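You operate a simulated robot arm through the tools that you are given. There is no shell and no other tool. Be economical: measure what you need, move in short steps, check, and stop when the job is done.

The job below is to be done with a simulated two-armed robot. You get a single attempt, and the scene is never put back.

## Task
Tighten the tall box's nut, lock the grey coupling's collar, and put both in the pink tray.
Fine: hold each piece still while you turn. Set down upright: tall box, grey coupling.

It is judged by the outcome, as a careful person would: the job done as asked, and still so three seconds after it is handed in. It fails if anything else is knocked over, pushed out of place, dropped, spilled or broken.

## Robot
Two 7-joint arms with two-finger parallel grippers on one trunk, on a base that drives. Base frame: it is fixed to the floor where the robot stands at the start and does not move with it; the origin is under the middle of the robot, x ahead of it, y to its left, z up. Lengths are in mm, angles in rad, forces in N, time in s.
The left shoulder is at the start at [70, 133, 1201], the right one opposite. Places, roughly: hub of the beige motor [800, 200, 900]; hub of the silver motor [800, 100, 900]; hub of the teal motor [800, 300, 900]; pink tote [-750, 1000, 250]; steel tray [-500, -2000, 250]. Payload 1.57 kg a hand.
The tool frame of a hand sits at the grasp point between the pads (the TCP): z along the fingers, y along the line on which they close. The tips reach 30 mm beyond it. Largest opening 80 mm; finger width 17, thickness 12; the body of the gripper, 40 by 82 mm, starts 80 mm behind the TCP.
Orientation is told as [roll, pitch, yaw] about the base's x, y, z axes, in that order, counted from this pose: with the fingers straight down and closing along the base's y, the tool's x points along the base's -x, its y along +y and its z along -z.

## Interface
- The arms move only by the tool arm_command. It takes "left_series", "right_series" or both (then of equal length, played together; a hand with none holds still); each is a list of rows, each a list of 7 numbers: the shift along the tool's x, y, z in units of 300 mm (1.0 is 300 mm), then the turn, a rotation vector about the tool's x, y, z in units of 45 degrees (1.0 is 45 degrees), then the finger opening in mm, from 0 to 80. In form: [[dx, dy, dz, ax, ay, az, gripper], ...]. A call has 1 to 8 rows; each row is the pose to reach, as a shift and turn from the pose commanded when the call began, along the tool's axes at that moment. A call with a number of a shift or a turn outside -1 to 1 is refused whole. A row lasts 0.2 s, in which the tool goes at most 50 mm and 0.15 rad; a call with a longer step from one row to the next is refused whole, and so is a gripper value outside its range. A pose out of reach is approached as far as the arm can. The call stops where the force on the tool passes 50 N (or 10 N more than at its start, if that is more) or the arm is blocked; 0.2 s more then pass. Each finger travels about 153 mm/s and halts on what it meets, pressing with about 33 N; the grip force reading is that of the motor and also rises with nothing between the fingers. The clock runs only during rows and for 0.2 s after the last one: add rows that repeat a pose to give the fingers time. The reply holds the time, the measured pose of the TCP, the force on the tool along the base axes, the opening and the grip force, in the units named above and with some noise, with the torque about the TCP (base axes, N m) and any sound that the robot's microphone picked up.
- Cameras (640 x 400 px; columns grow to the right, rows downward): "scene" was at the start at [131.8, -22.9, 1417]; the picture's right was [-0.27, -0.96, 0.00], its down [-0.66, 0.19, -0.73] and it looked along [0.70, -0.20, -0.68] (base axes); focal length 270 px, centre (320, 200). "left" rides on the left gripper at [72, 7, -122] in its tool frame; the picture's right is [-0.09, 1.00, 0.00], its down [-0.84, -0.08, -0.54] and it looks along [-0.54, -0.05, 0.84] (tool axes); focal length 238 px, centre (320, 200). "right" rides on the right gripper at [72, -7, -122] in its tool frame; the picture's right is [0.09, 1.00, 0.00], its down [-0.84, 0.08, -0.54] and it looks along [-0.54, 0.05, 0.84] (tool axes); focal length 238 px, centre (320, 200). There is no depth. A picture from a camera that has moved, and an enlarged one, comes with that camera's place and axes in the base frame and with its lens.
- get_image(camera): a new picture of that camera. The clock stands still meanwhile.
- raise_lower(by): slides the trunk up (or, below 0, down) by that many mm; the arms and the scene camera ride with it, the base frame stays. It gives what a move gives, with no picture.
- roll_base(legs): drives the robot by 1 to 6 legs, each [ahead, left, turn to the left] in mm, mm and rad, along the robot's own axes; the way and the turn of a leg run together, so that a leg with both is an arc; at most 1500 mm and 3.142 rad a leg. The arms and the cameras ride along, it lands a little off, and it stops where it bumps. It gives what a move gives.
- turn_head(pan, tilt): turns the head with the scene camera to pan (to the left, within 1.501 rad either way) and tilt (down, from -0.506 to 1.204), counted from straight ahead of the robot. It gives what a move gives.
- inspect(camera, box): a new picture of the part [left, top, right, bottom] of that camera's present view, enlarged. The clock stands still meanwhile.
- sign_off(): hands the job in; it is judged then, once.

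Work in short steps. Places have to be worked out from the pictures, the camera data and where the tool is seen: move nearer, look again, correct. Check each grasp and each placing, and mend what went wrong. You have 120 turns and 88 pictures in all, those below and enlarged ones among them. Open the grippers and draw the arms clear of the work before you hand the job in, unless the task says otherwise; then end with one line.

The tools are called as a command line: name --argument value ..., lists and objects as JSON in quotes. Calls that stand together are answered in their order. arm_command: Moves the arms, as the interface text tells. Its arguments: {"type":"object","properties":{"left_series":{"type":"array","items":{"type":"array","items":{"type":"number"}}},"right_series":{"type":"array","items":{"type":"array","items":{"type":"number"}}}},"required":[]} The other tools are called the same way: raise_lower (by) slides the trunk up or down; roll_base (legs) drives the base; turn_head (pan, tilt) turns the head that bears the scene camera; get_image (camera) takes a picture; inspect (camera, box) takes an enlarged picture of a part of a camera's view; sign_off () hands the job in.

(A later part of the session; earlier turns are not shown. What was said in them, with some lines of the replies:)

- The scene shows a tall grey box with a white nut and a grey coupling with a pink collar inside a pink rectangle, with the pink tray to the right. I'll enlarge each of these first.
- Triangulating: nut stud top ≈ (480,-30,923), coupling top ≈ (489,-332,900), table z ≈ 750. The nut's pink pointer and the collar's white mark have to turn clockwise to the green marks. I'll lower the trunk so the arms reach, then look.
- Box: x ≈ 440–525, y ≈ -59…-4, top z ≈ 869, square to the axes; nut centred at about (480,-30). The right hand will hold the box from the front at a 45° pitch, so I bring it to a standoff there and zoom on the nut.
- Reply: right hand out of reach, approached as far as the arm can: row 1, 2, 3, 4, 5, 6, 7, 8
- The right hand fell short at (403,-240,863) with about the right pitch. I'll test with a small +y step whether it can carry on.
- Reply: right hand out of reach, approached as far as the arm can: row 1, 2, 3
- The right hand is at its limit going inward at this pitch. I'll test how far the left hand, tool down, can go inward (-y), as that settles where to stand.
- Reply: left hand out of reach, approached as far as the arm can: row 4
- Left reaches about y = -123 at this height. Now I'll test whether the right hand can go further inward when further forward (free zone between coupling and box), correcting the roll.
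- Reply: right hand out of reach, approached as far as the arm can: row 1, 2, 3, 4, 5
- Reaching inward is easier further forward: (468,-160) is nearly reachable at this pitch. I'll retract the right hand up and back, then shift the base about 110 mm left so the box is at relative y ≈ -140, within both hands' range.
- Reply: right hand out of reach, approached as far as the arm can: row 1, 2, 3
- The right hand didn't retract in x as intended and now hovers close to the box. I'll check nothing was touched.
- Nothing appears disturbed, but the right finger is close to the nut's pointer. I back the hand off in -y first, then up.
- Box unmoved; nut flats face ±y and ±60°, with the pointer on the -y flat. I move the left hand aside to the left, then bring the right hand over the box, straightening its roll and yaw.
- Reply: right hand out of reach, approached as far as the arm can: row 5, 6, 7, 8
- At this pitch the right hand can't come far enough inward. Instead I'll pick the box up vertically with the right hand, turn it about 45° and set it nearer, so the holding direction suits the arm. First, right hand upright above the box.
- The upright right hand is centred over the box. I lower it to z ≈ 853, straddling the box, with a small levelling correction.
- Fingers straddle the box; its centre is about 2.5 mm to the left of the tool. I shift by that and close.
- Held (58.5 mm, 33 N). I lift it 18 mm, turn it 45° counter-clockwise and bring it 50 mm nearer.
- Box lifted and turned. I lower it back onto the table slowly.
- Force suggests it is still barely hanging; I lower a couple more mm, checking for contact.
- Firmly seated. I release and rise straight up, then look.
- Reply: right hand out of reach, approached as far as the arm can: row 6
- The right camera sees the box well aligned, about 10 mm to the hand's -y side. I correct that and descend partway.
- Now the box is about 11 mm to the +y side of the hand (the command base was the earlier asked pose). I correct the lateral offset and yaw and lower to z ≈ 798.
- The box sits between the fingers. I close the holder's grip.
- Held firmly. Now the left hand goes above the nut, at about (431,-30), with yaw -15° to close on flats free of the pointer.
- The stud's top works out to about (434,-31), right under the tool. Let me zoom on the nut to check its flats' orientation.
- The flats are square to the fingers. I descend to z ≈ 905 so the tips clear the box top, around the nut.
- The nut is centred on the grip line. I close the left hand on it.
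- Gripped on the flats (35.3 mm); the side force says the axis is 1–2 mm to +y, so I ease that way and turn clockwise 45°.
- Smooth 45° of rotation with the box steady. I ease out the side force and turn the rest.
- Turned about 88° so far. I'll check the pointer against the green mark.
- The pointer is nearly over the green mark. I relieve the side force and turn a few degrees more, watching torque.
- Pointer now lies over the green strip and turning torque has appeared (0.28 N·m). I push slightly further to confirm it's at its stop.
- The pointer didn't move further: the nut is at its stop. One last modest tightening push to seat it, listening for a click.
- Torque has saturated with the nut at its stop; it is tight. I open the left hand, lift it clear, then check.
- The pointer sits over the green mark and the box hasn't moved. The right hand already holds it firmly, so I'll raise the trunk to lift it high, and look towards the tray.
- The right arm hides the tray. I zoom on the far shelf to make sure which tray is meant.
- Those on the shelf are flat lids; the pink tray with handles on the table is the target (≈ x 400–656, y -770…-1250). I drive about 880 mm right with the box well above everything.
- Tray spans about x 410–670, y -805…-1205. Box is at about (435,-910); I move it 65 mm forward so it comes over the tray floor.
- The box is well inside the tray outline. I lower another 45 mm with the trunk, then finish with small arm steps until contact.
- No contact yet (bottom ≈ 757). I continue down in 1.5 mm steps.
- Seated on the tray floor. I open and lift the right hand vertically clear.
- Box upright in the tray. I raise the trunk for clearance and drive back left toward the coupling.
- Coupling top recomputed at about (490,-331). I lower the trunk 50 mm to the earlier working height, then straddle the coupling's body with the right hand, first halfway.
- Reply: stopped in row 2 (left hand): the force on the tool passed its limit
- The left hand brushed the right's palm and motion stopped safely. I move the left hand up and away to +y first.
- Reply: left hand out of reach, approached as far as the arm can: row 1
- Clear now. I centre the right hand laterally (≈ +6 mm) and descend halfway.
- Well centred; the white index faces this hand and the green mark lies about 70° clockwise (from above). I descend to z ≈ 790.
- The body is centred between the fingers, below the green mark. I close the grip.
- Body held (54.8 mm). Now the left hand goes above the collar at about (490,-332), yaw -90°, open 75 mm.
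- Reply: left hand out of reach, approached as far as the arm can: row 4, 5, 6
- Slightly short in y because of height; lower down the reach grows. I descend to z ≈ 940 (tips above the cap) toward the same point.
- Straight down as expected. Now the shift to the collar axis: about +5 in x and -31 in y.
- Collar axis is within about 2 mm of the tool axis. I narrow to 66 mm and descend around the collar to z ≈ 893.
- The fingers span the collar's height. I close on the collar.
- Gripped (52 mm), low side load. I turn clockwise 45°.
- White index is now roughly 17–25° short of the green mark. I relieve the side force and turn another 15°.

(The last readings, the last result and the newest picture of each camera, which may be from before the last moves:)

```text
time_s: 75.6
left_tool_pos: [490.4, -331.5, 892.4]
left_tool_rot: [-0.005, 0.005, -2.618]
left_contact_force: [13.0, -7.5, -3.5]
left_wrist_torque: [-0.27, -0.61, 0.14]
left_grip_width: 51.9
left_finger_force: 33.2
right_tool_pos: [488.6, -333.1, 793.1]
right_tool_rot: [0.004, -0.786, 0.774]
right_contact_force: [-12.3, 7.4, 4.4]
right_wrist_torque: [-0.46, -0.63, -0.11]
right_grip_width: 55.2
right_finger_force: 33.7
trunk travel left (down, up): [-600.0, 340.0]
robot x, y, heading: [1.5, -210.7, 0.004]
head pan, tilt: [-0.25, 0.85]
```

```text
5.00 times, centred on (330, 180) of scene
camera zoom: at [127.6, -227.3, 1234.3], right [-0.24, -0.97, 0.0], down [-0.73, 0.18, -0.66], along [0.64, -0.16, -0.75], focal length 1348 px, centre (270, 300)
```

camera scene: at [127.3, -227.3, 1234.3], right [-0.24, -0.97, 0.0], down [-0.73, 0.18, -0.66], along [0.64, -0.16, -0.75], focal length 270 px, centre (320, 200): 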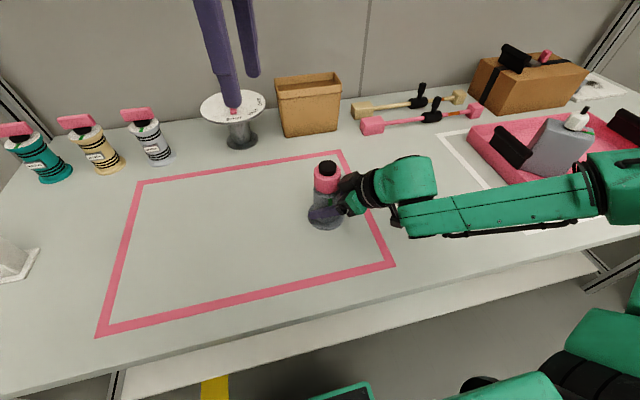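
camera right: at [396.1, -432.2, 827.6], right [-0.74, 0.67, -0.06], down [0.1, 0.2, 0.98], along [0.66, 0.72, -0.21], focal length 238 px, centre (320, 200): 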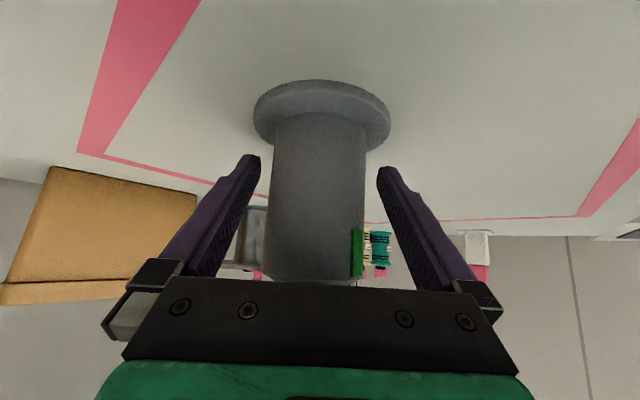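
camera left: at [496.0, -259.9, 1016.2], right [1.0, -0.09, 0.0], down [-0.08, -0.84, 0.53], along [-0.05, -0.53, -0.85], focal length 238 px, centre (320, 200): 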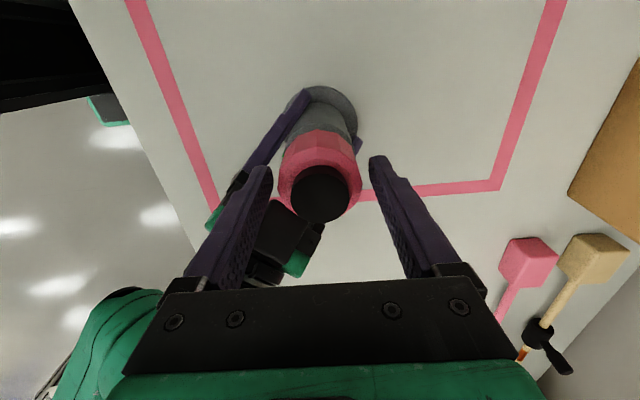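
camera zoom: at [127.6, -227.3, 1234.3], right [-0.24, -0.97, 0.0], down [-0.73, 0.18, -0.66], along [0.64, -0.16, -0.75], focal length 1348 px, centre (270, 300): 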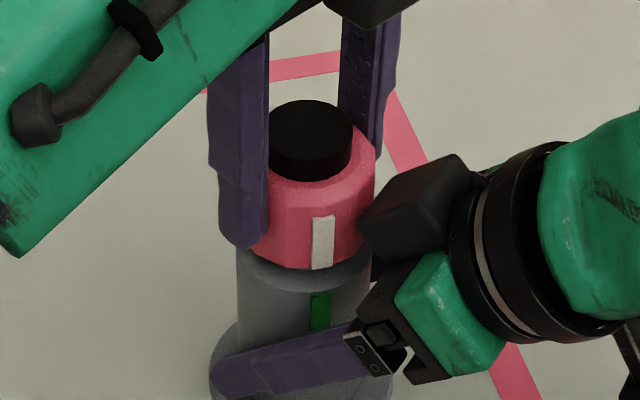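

White index and green mark are now in line and torque is starting. I press a little more to confirm the stop.

arm_command --left_series '[[0.001, 0.004, 0, 0, 0, 0.05, 40], [0.001, 0.004, 0, 0, 0, 0.1, 40], [0.001, 0.004, 0, 0, 0, 0.1, 40]]'

inspect --camera "scene" --box '[290, 140, 370, 220]'

```text
time_s: 76.4
left_tool_pos: [492.2, -331.9, 893.9]
left_tool_rot: [-0.006, 0.007, -2.694]
left_contact_force: [5.3, -4.4, 1.1]
left_wrist_torque: [-0.18, -0.19, 0.59]
left_grip_width: 52.0
left_finger_force: 33.1
right_tool_pos: [489.3, -332.9, 792.8]
right_tool_rot: [0.001, -0.787, 0.773]
right_contact_force: [-5.5, 4.5, 0.9]
right_wrist_torque: [-0.2, -0.18, -0.59]
right_grip_width: 54.9
right_finger_force: 33.4
trunk travel left (down, up): [-600.0, 340.0]
robot x, y, heading: [-0.3, -207.8, 0.009]
head pan, tilt: [-0.25, 0.85]
```

```text
5.00 times, centred on (330, 180) of scene
camera zoom: at [127.0, -227.0, 1234.3], right [-0.24, -0.97, 0.0], down [-0.73, 0.18, -0.66], along [0.64, -0.16, -0.75], focal length 1348 px, centre (270, 300)
```

zoom: 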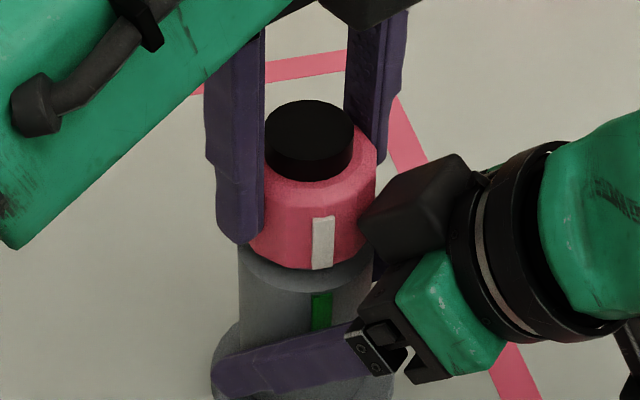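

At its stop (0.59 N·m, index unmoved, aligned with green): locked. I open the left hand and lift it clear.

arm_command --left_series '[[0, 0, 0, 0, 0, -0.06, 40], [0, 0, 0, 0, 0, -0.06, 66], [0, 0, 0, 0, 0, -0.06, 66], [0, 0, -0.1, 0, 0, -0.06, 66], [0, 0, -0.2, 0, 0, -0.06, 66], [0, 0, -0.3, 0, 0, -0.06, 66], [0, 0, -0.4, 0, 0, -0.06, 66]]'

inspect --camera "scene" --box '[290, 140, 370, 220]'

```text
time_s: 78.0
left_tool_pos: [484.9, -321.6, 985.8]
left_tool_rot: [-0.006, 0.007, -2.647]
left_contact_force: [0.1, 0.2, 0.9]
left_wrist_torque: [0.0, 0.0, -0.02]
left_grip_width: 66.3
left_finger_force: 0.0
left hand out of reach, approached as far as the arm can: row 5, 6, 7
right_tool_pos: [489.6, -333.6, 792.9]
right_tool_rot: [0.003, -0.788, 0.775]
right_contact_force: [-1.2, -0.9, 0.5]
right_wrist_torque: [0.01, 0.16, -0.02]
right_grip_width: 54.9
right_finger_force: 33.1
trunk travel left (down, up): [-600.0, 340.0]
robot x, y, heading: [-1.3, -205.4, 0.004]
head pan, tilt: [-0.25, 0.85]
```

```text
5.00 times, centred on (330, 180) of scene
camera zoom: at [127.5, -227.6, 1234.2], right [-0.24, -0.97, 0.0], down [-0.73, 0.18, -0.66], along [0.64, -0.16, -0.75], focal length 1348 px, centre (270, 300)
```

zoom: 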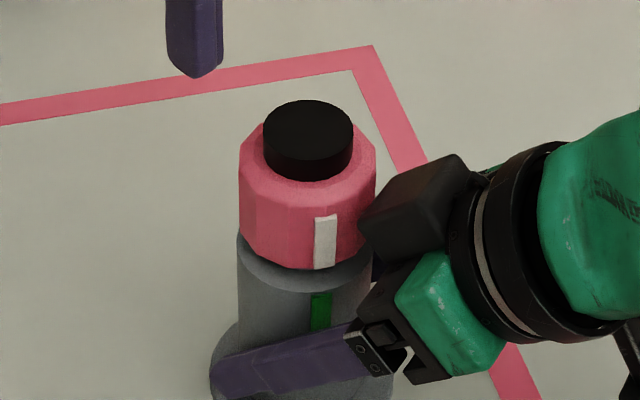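

Backing off before opening may have loosened the collar by 2–3°. I'll re-grip and press it to the stop again; first back down above it.

arm_command --left_series '[[0, 0, 0.06, 0, 0, 0, 66], [0, 0, 0.12, 0, 0, 0, 66], [0, 0, 0.12, 0, 0, 0, 66]]'

```text
time_s: 78.8
left_tool_pos: [484.4, -322.1, 949.5]
left_tool_rot: [-0.007, 0.008, -2.647]
left_contact_force: [-0.5, 0.0, 0.0]
left_wrist_torque: [0.01, -0.01, -0.03]
left_grip_width: 65.9
left_finger_force: 0.0
right_tool_pos: [489.4, -332.2, 791.5]
right_tool_rot: [0.005, -0.784, 0.773]
right_contact_force: [-1.3, 0.1, -0.5]
right_wrist_torque: [0.02, 0.04, 0.01]
right_grip_width: 55.3
right_finger_force: 33.3
trunk travel left (down, up): [-600.0, 340.0]
robot x, y, heading: [0.4, -210.1, 0.003]
head pan, tilt: [-0.25, 0.85]
```

Shift onto the axis, pre-rotate a little counter-clockwise while open, and descend.

arm_command --left_series '[[0.004, 0.038, 0, 0, 0, -0.15, 66], [0.004, 0.038, 0, 0, 0, -0.15, 66], [0.004, 0.038, 0.07, 0, 0, -0.15, 66], [0.004, 0.038, 0.13, 0, 0, -0.15, 66], [0.004, 0.038, 0.188, 0, 0, -0.15, 66], [0.004, 0.038, 0.188, 0, 0, -0.15, 66]]'

arm_command --left_series '[[0, 0, 0, 0, 0, 0, 60], [0, 0, 0, 0, 0, 0, 52], [0, 0, 0, 0, 0, 0, 45], [0, 0, 0, 0, 0, 0, 40], [0, 0, 0, 0, 0, 0, 40]]'

```text
time_s: 80.2
left_tool_pos: [490.2, -331.3, 893.1]
left_tool_rot: [-0.005, 0.009, -2.528]
left_contact_force: [0.5, 0.0, 1.1]
left_wrist_torque: [0.02, 0.01, -0.01]
left_grip_width: 66.0
left_finger_force: 0.0
right_tool_pos: [488.7, -333.3, 793.1]
right_tool_rot: [0.004, -0.786, 0.773]
right_contact_force: [-0.2, -1.2, -0.1]
right_wrist_torque: [0.01, 0.04, 0.0]
right_grip_width: 55.0
right_finger_force: 33.0
trunk travel left (down, up): [-600.0, 340.0]
robot x, y, heading: [-1.5, -209.2, 0.008]
head pan, tilt: [-0.25, 0.85]
```

```text
time_s: 81.4
left_tool_pos: [489.2, -330.7, 891.9]
left_tool_rot: [-0.005, 0.007, -2.527]
left_contact_force: [6.7, -6.4, -0.2]
left_wrist_torque: [-0.31, -0.26, 0.01]
left_grip_width: 51.7
left_finger_force: 32.8
right_tool_pos: [488.8, -332.0, 792.6]
right_tool_rot: [0.004, -0.788, 0.775]
right_contact_force: [-7.1, 6.2, 1.6]
right_wrist_torque: [-0.3, -0.44, -0.01]
right_grip_width: 55.0
right_finger_force: 33.5
trunk travel left (down, up): [-600.0, 340.0]
robot x, y, heading: [-1.9, -205.7, 0.007]
head pan, tilt: [-0.25, 0.85]
```

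Gripped again. I turn clockwise about 8° to the stop and then open without backing off.

arm_command --left_series '[[0.001, 0.003, 0, 0, 0, 0.06, 40], [0.001, 0.003, 0, 0, 0, 0.12, 40], [0.001, 0.003, 0, 0, 0, 0.18, 40], [0.001, 0.003, 0, 0, 0, 0.18, 40]]'

```text
time_s: 82.4
left_tool_pos: [492.1, -329.7, 893.4]
left_tool_rot: [-0.005, 0.01, -2.671]
left_contact_force: [10.0, -5.4, 2.8]
left_wrist_torque: [-0.29, -0.39, 0.64]
left_grip_width: 51.8
left_finger_force: 32.7
right_tool_pos: [488.1, -333.2, 791.5]
right_tool_rot: [0.005, -0.787, 0.774]
right_contact_force: [-8.2, 5.3, -0.6]
right_wrist_torque: [-0.19, -0.49, -0.63]
right_grip_width: 55.2
right_finger_force: 33.2
trunk travel left (down, up): [-600.0, 340.0]
robot x, y, heading: [0.7, -208.7, 0.006]
head pan, tilt: [-0.25, 0.85]
```

At the stop (0.64 N·m). I open and lift away.

arm_command --left_series '[[0, 0, 0, 0, 0, 0, 66], [0, 0, 0, 0, 0, 0, 66], [0, 0, -0.08, 0, 0, 0, 66], [0, 0, -0.16, 0, 0, 0, 66], [0, 0, -0.24, 0, 0, 0, 66]]'

inspect --camera "scene" --box '[290, 140, 370, 220]'

```text
time_s: 83.6
left_tool_pos: [493.2, -324.3, 954.7]
left_tool_rot: [-0.005, 0.009, -2.67]
left_contact_force: [-0.2, 0.7, -1.1]
left_wrist_torque: [0.02, 0.05, 0.0]
left_grip_width: 66.1
left_finger_force: 0.1
left hand out of reach, approached as far as the arm can: row 5
right_tool_pos: [489.3, -331.7, 791.8]
right_tool_rot: [0.004, -0.786, 0.774]
right_contact_force: [0.2, 0.6, -0.3]
right_wrist_torque: [0.08, 0.08, 0.0]
right_grip_width: 55.2
right_finger_force: 33.4
trunk travel left (down, up): [-600.0, 340.0]
robot x, y, heading: [-4.7, -204.8, 0.004]
head pan, tilt: [-0.25, 0.85]
```

```text
5.00 times, centred on (330, 180) of scene
camera zoom: at [127.5, -227.0, 1234.2], right [-0.24, -0.97, 0.0], down [-0.73, 0.18, -0.66], along [0.64, -0.16, -0.75], focal length 1348 px, centre (270, 300)
```

zoom: 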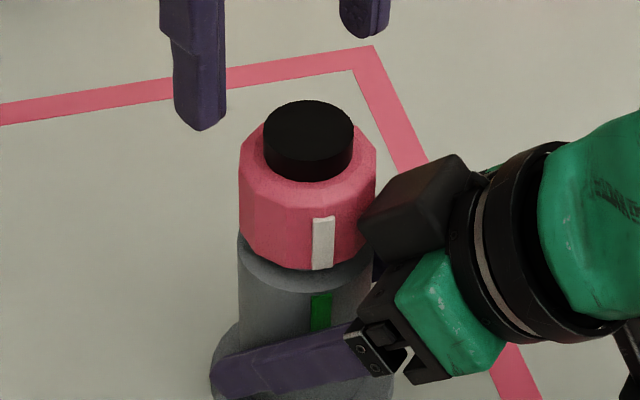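

Index aligned with green. I move the left hand well away from the right before transport.

arm_command --left_series '[[0.004, -0.1, -0.03, 0, 0, 0, 66], [0.009, -0.22, -0.08, 0, 0, 0, 66], [0.013, -0.34, -0.15, 0, 0, 0, 66], [0.018, -0.45, -0.22, 0, 0, 0, 66], [0.018, -0.477, -0.25, 0, 0, 0, 66]]'

raise_lower --by 240

```text
time_s: 84.8
left_tool_pos: [430.5, -196.1, 1030.9]
left_tool_rot: [-0.007, 0.009, -2.669]
left_contact_force: [0.4, 0.6, -0.5]
left_wrist_torque: [-0.01, 0.02, 0.01]
left_grip_width: 66.3
left_finger_force: 0.0
right_tool_pos: [489.4, -333.4, 792.6]
right_tool_rot: [0.004, -0.787, 0.772]
right_contact_force: [0.0, -0.2, -1.6]
right_wrist_torque: [0.04, 0.04, -0.01]
right_grip_width: 55.1
right_finger_force: 32.6
trunk travel left (down, up): [-600.0, 340.0]
robot x, y, heading: [-2.2, -210.9, 0.007]
head pan, tilt: [-0.25, 0.85]
```

```text
time_s: 87.3
left_tool_pos: [433.3, -195.9, 1270.9]
left_tool_rot: [-0.007, 0.006, -2.671]
left_contact_force: [-0.2, -0.1, 0.3]
left_wrist_torque: [-0.04, -0.01, -0.04]
left_grip_width: 65.9
left_finger_force: 0.0
right_tool_pos: [489.4, -333.4, 1031.6]
right_tool_rot: [0.002, -0.786, 0.773]
right_contact_force: [-0.5, 0.1, -1.8]
right_wrist_torque: [-0.03, 0.0, -0.03]
right_grip_width: 55.1
right_finger_force: 33.1
trunk travel left (down, up): [-840.0, 100.0]
robot x, y, heading: [-0.3, -209.5, 0.005]
head pan, tilt: [-0.25, 0.85]
```

Coupling lifted (bottom ≈ 989). I drive about 727 mm right so that it comes over the tray at y ≈ -1060, clear of the box.

roll_base --legs '[[0, -727, 0]]'

raise_lower --by -150

get_image --camera "scene"

```text
time_s: 91.3
left_tool_pos: [437.7, -920.4, 1271.1]
left_tool_rot: [-0.006, 0.008, -2.665]
left_contact_force: [-0.2, -0.7, -0.1]
left_wrist_torque: [-0.03, 0.0, -0.03]
left_grip_width: 66.0
left_finger_force: 0.1
right_tool_pos: [497.9, -1059.1, 1033.2]
right_tool_rot: [0.002, -0.786, 0.782]
right_contact_force: [0.9, 0.1, -1.7]
right_wrist_torque: [0.0, -0.03, 0.01]
right_grip_width: 55.0
right_finger_force: 32.7
trunk travel left (down, up): [-840.0, 100.0]
robot x, y, heading: [5.9, -942.6, 0.012]
head pan, tilt: [-0.25, 0.85]
```

```text
time_s: 93.0
left_tool_pos: [438.8, -921.9, 1121.1]
left_tool_rot: [-0.007, 0.008, -2.663]
left_contact_force: [-0.4, 0.1, 0.7]
left_wrist_torque: [0.03, -0.01, -0.01]
left_grip_width: 65.9
left_finger_force: 0.0
right_tool_pos: [497.2, -1059.4, 881.9]
right_tool_rot: [0.004, -0.787, 0.78]
right_contact_force: [-0.7, 0.6, -2.7]
right_wrist_torque: [-0.02, 0.01, -0.04]
right_grip_width: 55.1
right_finger_force: 32.7
trunk travel left (down, up): [-690.0, 250.0]
robot x, y, heading: [6.3, -936.8, 0.014]
head pan, tilt: [-0.25, 0.85]
```

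```text
28 pictures are left
camera scene: at [134.0, -956.1, 1324.3], right [-0.23, -0.97, 0.0], down [-0.73, 0.18, -0.66], along [0.64, -0.15, -0.75], focal length 270 px, centre (320, 200)
```

scene: 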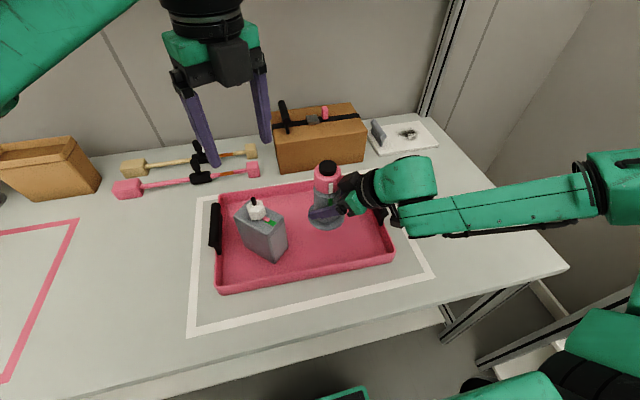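

Both pieces are placed well; box upright. I lower 75 mm with the trunk, then arm steps to contact.

raise_lower --by -75

arm_command --right_series '[[0.0071, 0, 0.007, 0, 0, 0, 30], [0.0142, 0, 0.014, 0, 0, 0, 30], [0.0178, 0, 0.0175, 0, 0, 0, 30]]'

```text
time_s: 94.1
left_tool_pos: [439.5, -923.7, 1045.9]
left_tool_rot: [-0.007, 0.008, -2.663]
left_contact_force: [-0.3, 0.3, 0.9]
left_wrist_torque: [-0.02, -0.02, -0.02]
left_grip_width: 66.0
left_finger_force: 0.0
right_tool_pos: [496.9, -1058.9, 808.2]
right_tool_rot: [0.003, -0.787, 0.783]
right_contact_force: [0.1, 0.3, -2.0]
right_wrist_torque: [0.0, 0.02, 0.03]
right_grip_width: 55.3
right_finger_force: 32.5
trunk travel left (down, up): [-615.0, 325.0]
robot x, y, heading: [5.7, -936.6, 0.01]
head pan, tilt: [-0.25, 0.85]
```

```text
time_s: 94.9
left_tool_pos: [439.0, -922.4, 1046.0]
left_tool_rot: [-0.007, 0.007, -2.665]
left_contact_force: [0.5, -0.1, -0.3]
left_wrist_torque: [-0.02, 0.0, 0.0]
left_grip_width: 65.8
left_finger_force: 0.0
right_tool_pos: [496.3, -1059.3, 798.7]
right_tool_rot: [0.003, -0.786, 0.782]
right_contact_force: [0.5, 0.6, -1.7]
right_wrist_torque: [-0.01, 0.03, -0.02]
right_grip_width: 55.0
right_finger_force: 33.2
trunk travel left (down, up): [-615.0, 325.0]
robot x, y, heading: [7.7, -939.3, 0.011]
head pan, tilt: [-0.25, 0.85]
```

Nearly there (bottom ≈ 757). More 1.5 mm steps to contact.

arm_command --right_series '[[0.0036, 0, 0.0035, 0, 0, 0, 30], [0.0071, 0, 0.007, 0, 0, 0, 30], [0.0071, 0, 0.007, 0, 0, 0, 30]]'

```text
time_s: 95.7
left_tool_pos: [438.2, -921.6, 1046.3]
left_tool_rot: [-0.007, 0.007, -2.661]
left_contact_force: [0.4, 0.3, -0.5]
left_wrist_torque: [0.01, -0.02, -0.01]
left_grip_width: 66.0
left_finger_force: 0.0
right_tool_pos: [496.5, -1059.5, 797.2]
right_tool_rot: [0.001, -0.787, 0.782]
right_contact_force: [1.5, -0.2, 0.5]
right_wrist_torque: [-0.1, -0.03, 0.02]
right_grip_width: 54.8
right_finger_force: 32.8
trunk travel left (down, up): [-615.0, 325.0]
robot x, y, heading: [5.4, -936.0, 0.015]
head pan, tilt: [-0.25, 0.85]
```

arm_command --right_series '[[0.002, 0, 0.002, 0, 0, 0, 30], [0.004, 0, 0.004, 0, 0, 0, 30], [0.004, 0, 0.004, 0, 0, 0, 30]]'

```text
time_s: 96.5
left_tool_pos: [436.3, -921.4, 1046.7]
left_tool_rot: [-0.007, 0.008, -2.664]
left_contact_force: [0.0, 0.2, 0.1]
left_wrist_torque: [0.01, -0.01, 0.01]
left_grip_width: 66.0
left_finger_force: 0.1
right_tool_pos: [496.7, -1058.7, 798.3]
right_tool_rot: [0.0, -0.791, 0.784]
right_contact_force: [4.5, -2.0, 15.2]
right_wrist_torque: [-0.31, 0.46, 0.15]
right_grip_width: 55.1
right_finger_force: 32.9
trunk travel left (down, up): [-615.0, 325.0]
robot x, y, heading: [8.0, -937.1, 0.015]
head pan, tilt: [-0.25, 0.85]
```

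Firm contact (15 N). I open gradually and lift the right hand straight up.

arm_command --right_series '[[-0.003, 0, -0.003, 0, 0, 0, 65], [-0.003, 0, -0.003, 0, 0, 0, 80], [-0.003, 0, -0.003, 0, 0, 0, 80], [-0.09, 0, -0.09, 0, 0, 0, 80], [-0.18, 0, -0.18, 0, 0, 0, 80], [-0.27, 0, -0.27, 0, 0, 0, 80], [-0.35, 0, -0.35, 0, 0, 0, 80], [-0.35, 0, -0.35, 0, 0, 0, 80]]'

get_image --camera "scene"

```text
time_s: 98.3
left_tool_pos: [437.7, -921.1, 1046.0]
left_tool_rot: [-0.008, 0.007, -2.662]
left_contact_force: [-0.2, -0.2, 0.3]
left_wrist_torque: [-0.01, 0.01, -0.01]
left_grip_width: 66.1
left_finger_force: 0.1
right_tool_pos: [495.7, -1060.1, 944.4]
right_tool_rot: [0.003, -0.784, 0.78]
right_contact_force: [-0.5, 0.4, -0.4]
right_wrist_torque: [0.01, 0.01, 0.02]
right_grip_width: 80.1
right_finger_force: 0.0
trunk travel left (down, up): [-615.0, 325.0]
robot x, y, heading: [6.5, -938.9, 0.01]
head pan, tilt: [-0.25, 0.85]
```

```text
27 pictures are left
camera scene: at [134.2, -956.3, 1249.2], right [-0.23, -0.97, 0.0], down [-0.73, 0.18, -0.66], along [0.64, -0.15, -0.75], focal length 270 px, centre (320, 200)
```

scene: 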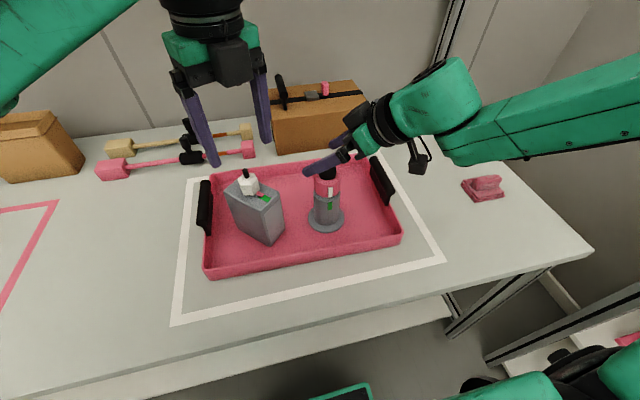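

Both stand in the tray. I raise the trunk so the arms are well clear and inspect the end state.

raise_lower --by 200

inspect --camera "scene" --box '[220, 160, 360, 270]'

turn_head --pan 0.6 --tilt 0.6

get_image --camera "scene"

```text
time_s: 100.5
left_tool_pos: [437.2, -923.5, 1246.1]
left_tool_rot: [-0.007, 0.01, -2.664]
left_contact_force: [0.4, -0.3, -0.3]
left_wrist_torque: [0.0, 0.01, -0.01]
left_grip_width: 66.0
left_finger_force: 0.2
right_tool_pos: [496.9, -1059.6, 1143.7]
right_tool_rot: [0.004, -0.787, 0.781]
right_contact_force: [-0.4, -0.1, 0.3]
right_wrist_torque: [0.0, 0.01, -0.01]
right_grip_width: 80.1
right_finger_force: 0.0
trunk travel left (down, up): [-815.0, 125.0]
robot x, y, heading: [4.7, -937.7, 0.014]
head pan, tilt: [-0.25, 0.85]
```

```text
3.64 times, centred on (290, 215) of scene
camera zoom: at [133.8, -956.1, 1449.3], right [-0.23, -0.97, 0.0], down [-0.73, 0.18, -0.66], along [0.64, -0.15, -0.75], focal length 980 px, centre (429, 146)
```

zoom: 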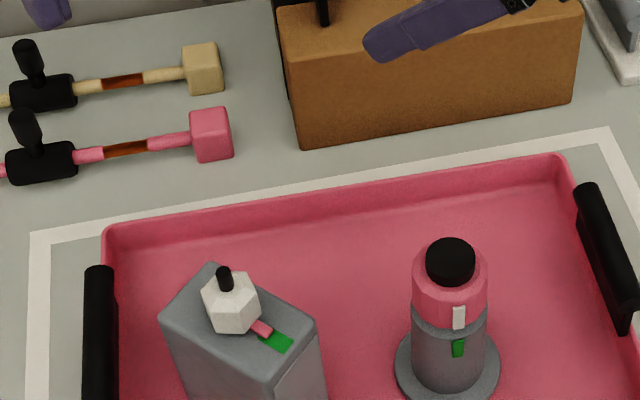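

```text
time_s: 101.7
left_tool_pos: [438.3, -921.9, 1246.8]
left_tool_rot: [-0.007, 0.01, -2.664]
left_contact_force: [0.1, 0.0, 0.2]
left_wrist_torque: [0.03, 0.01, 0.0]
left_grip_width: 65.7
left_finger_force: 0.1
right_tool_pos: [495.7, -1059.0, 1144.0]
right_tool_rot: [0.004, -0.787, 0.782]
right_contact_force: [0.3, -0.3, 0.0]
right_wrist_torque: [0.01, -0.02, -0.01]
right_grip_width: 79.9
right_finger_force: 0.1
trunk travel left (down, up): [-815.0, 125.0]
robot x, y, heading: [3.1, -937.2, 0.012]
head pan, tilt: [0.6, 0.6]
```

```text
25 pictures are left
camera scene: at [130.1, -886.9, 1470.2], right [0.57, -0.82, 0.0], down [-0.46, -0.32, -0.82], along [0.68, 0.47, -0.57], focal length 270 px, centre (320, 200)
```

scene: 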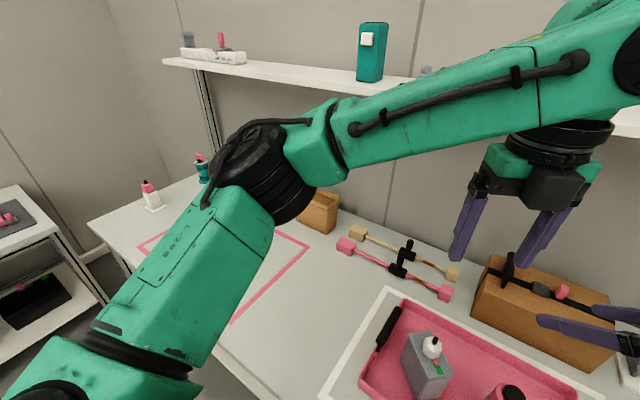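

The nut pointer and collar index both line up with their green marks. Both pieces stand upright in the pink tray, everything else I can see is in place, and the grippers are open and clear. I'm handing in.

sign_off

```text
The job is handed in.
```

The tall box's nut is tightened and the grey coupling's collar is locked, each turned to its stop and green mark while the piece was held still, and both stand upright in the pink tray; the hands did brush each other once in mid-air, with nothing disturbed.
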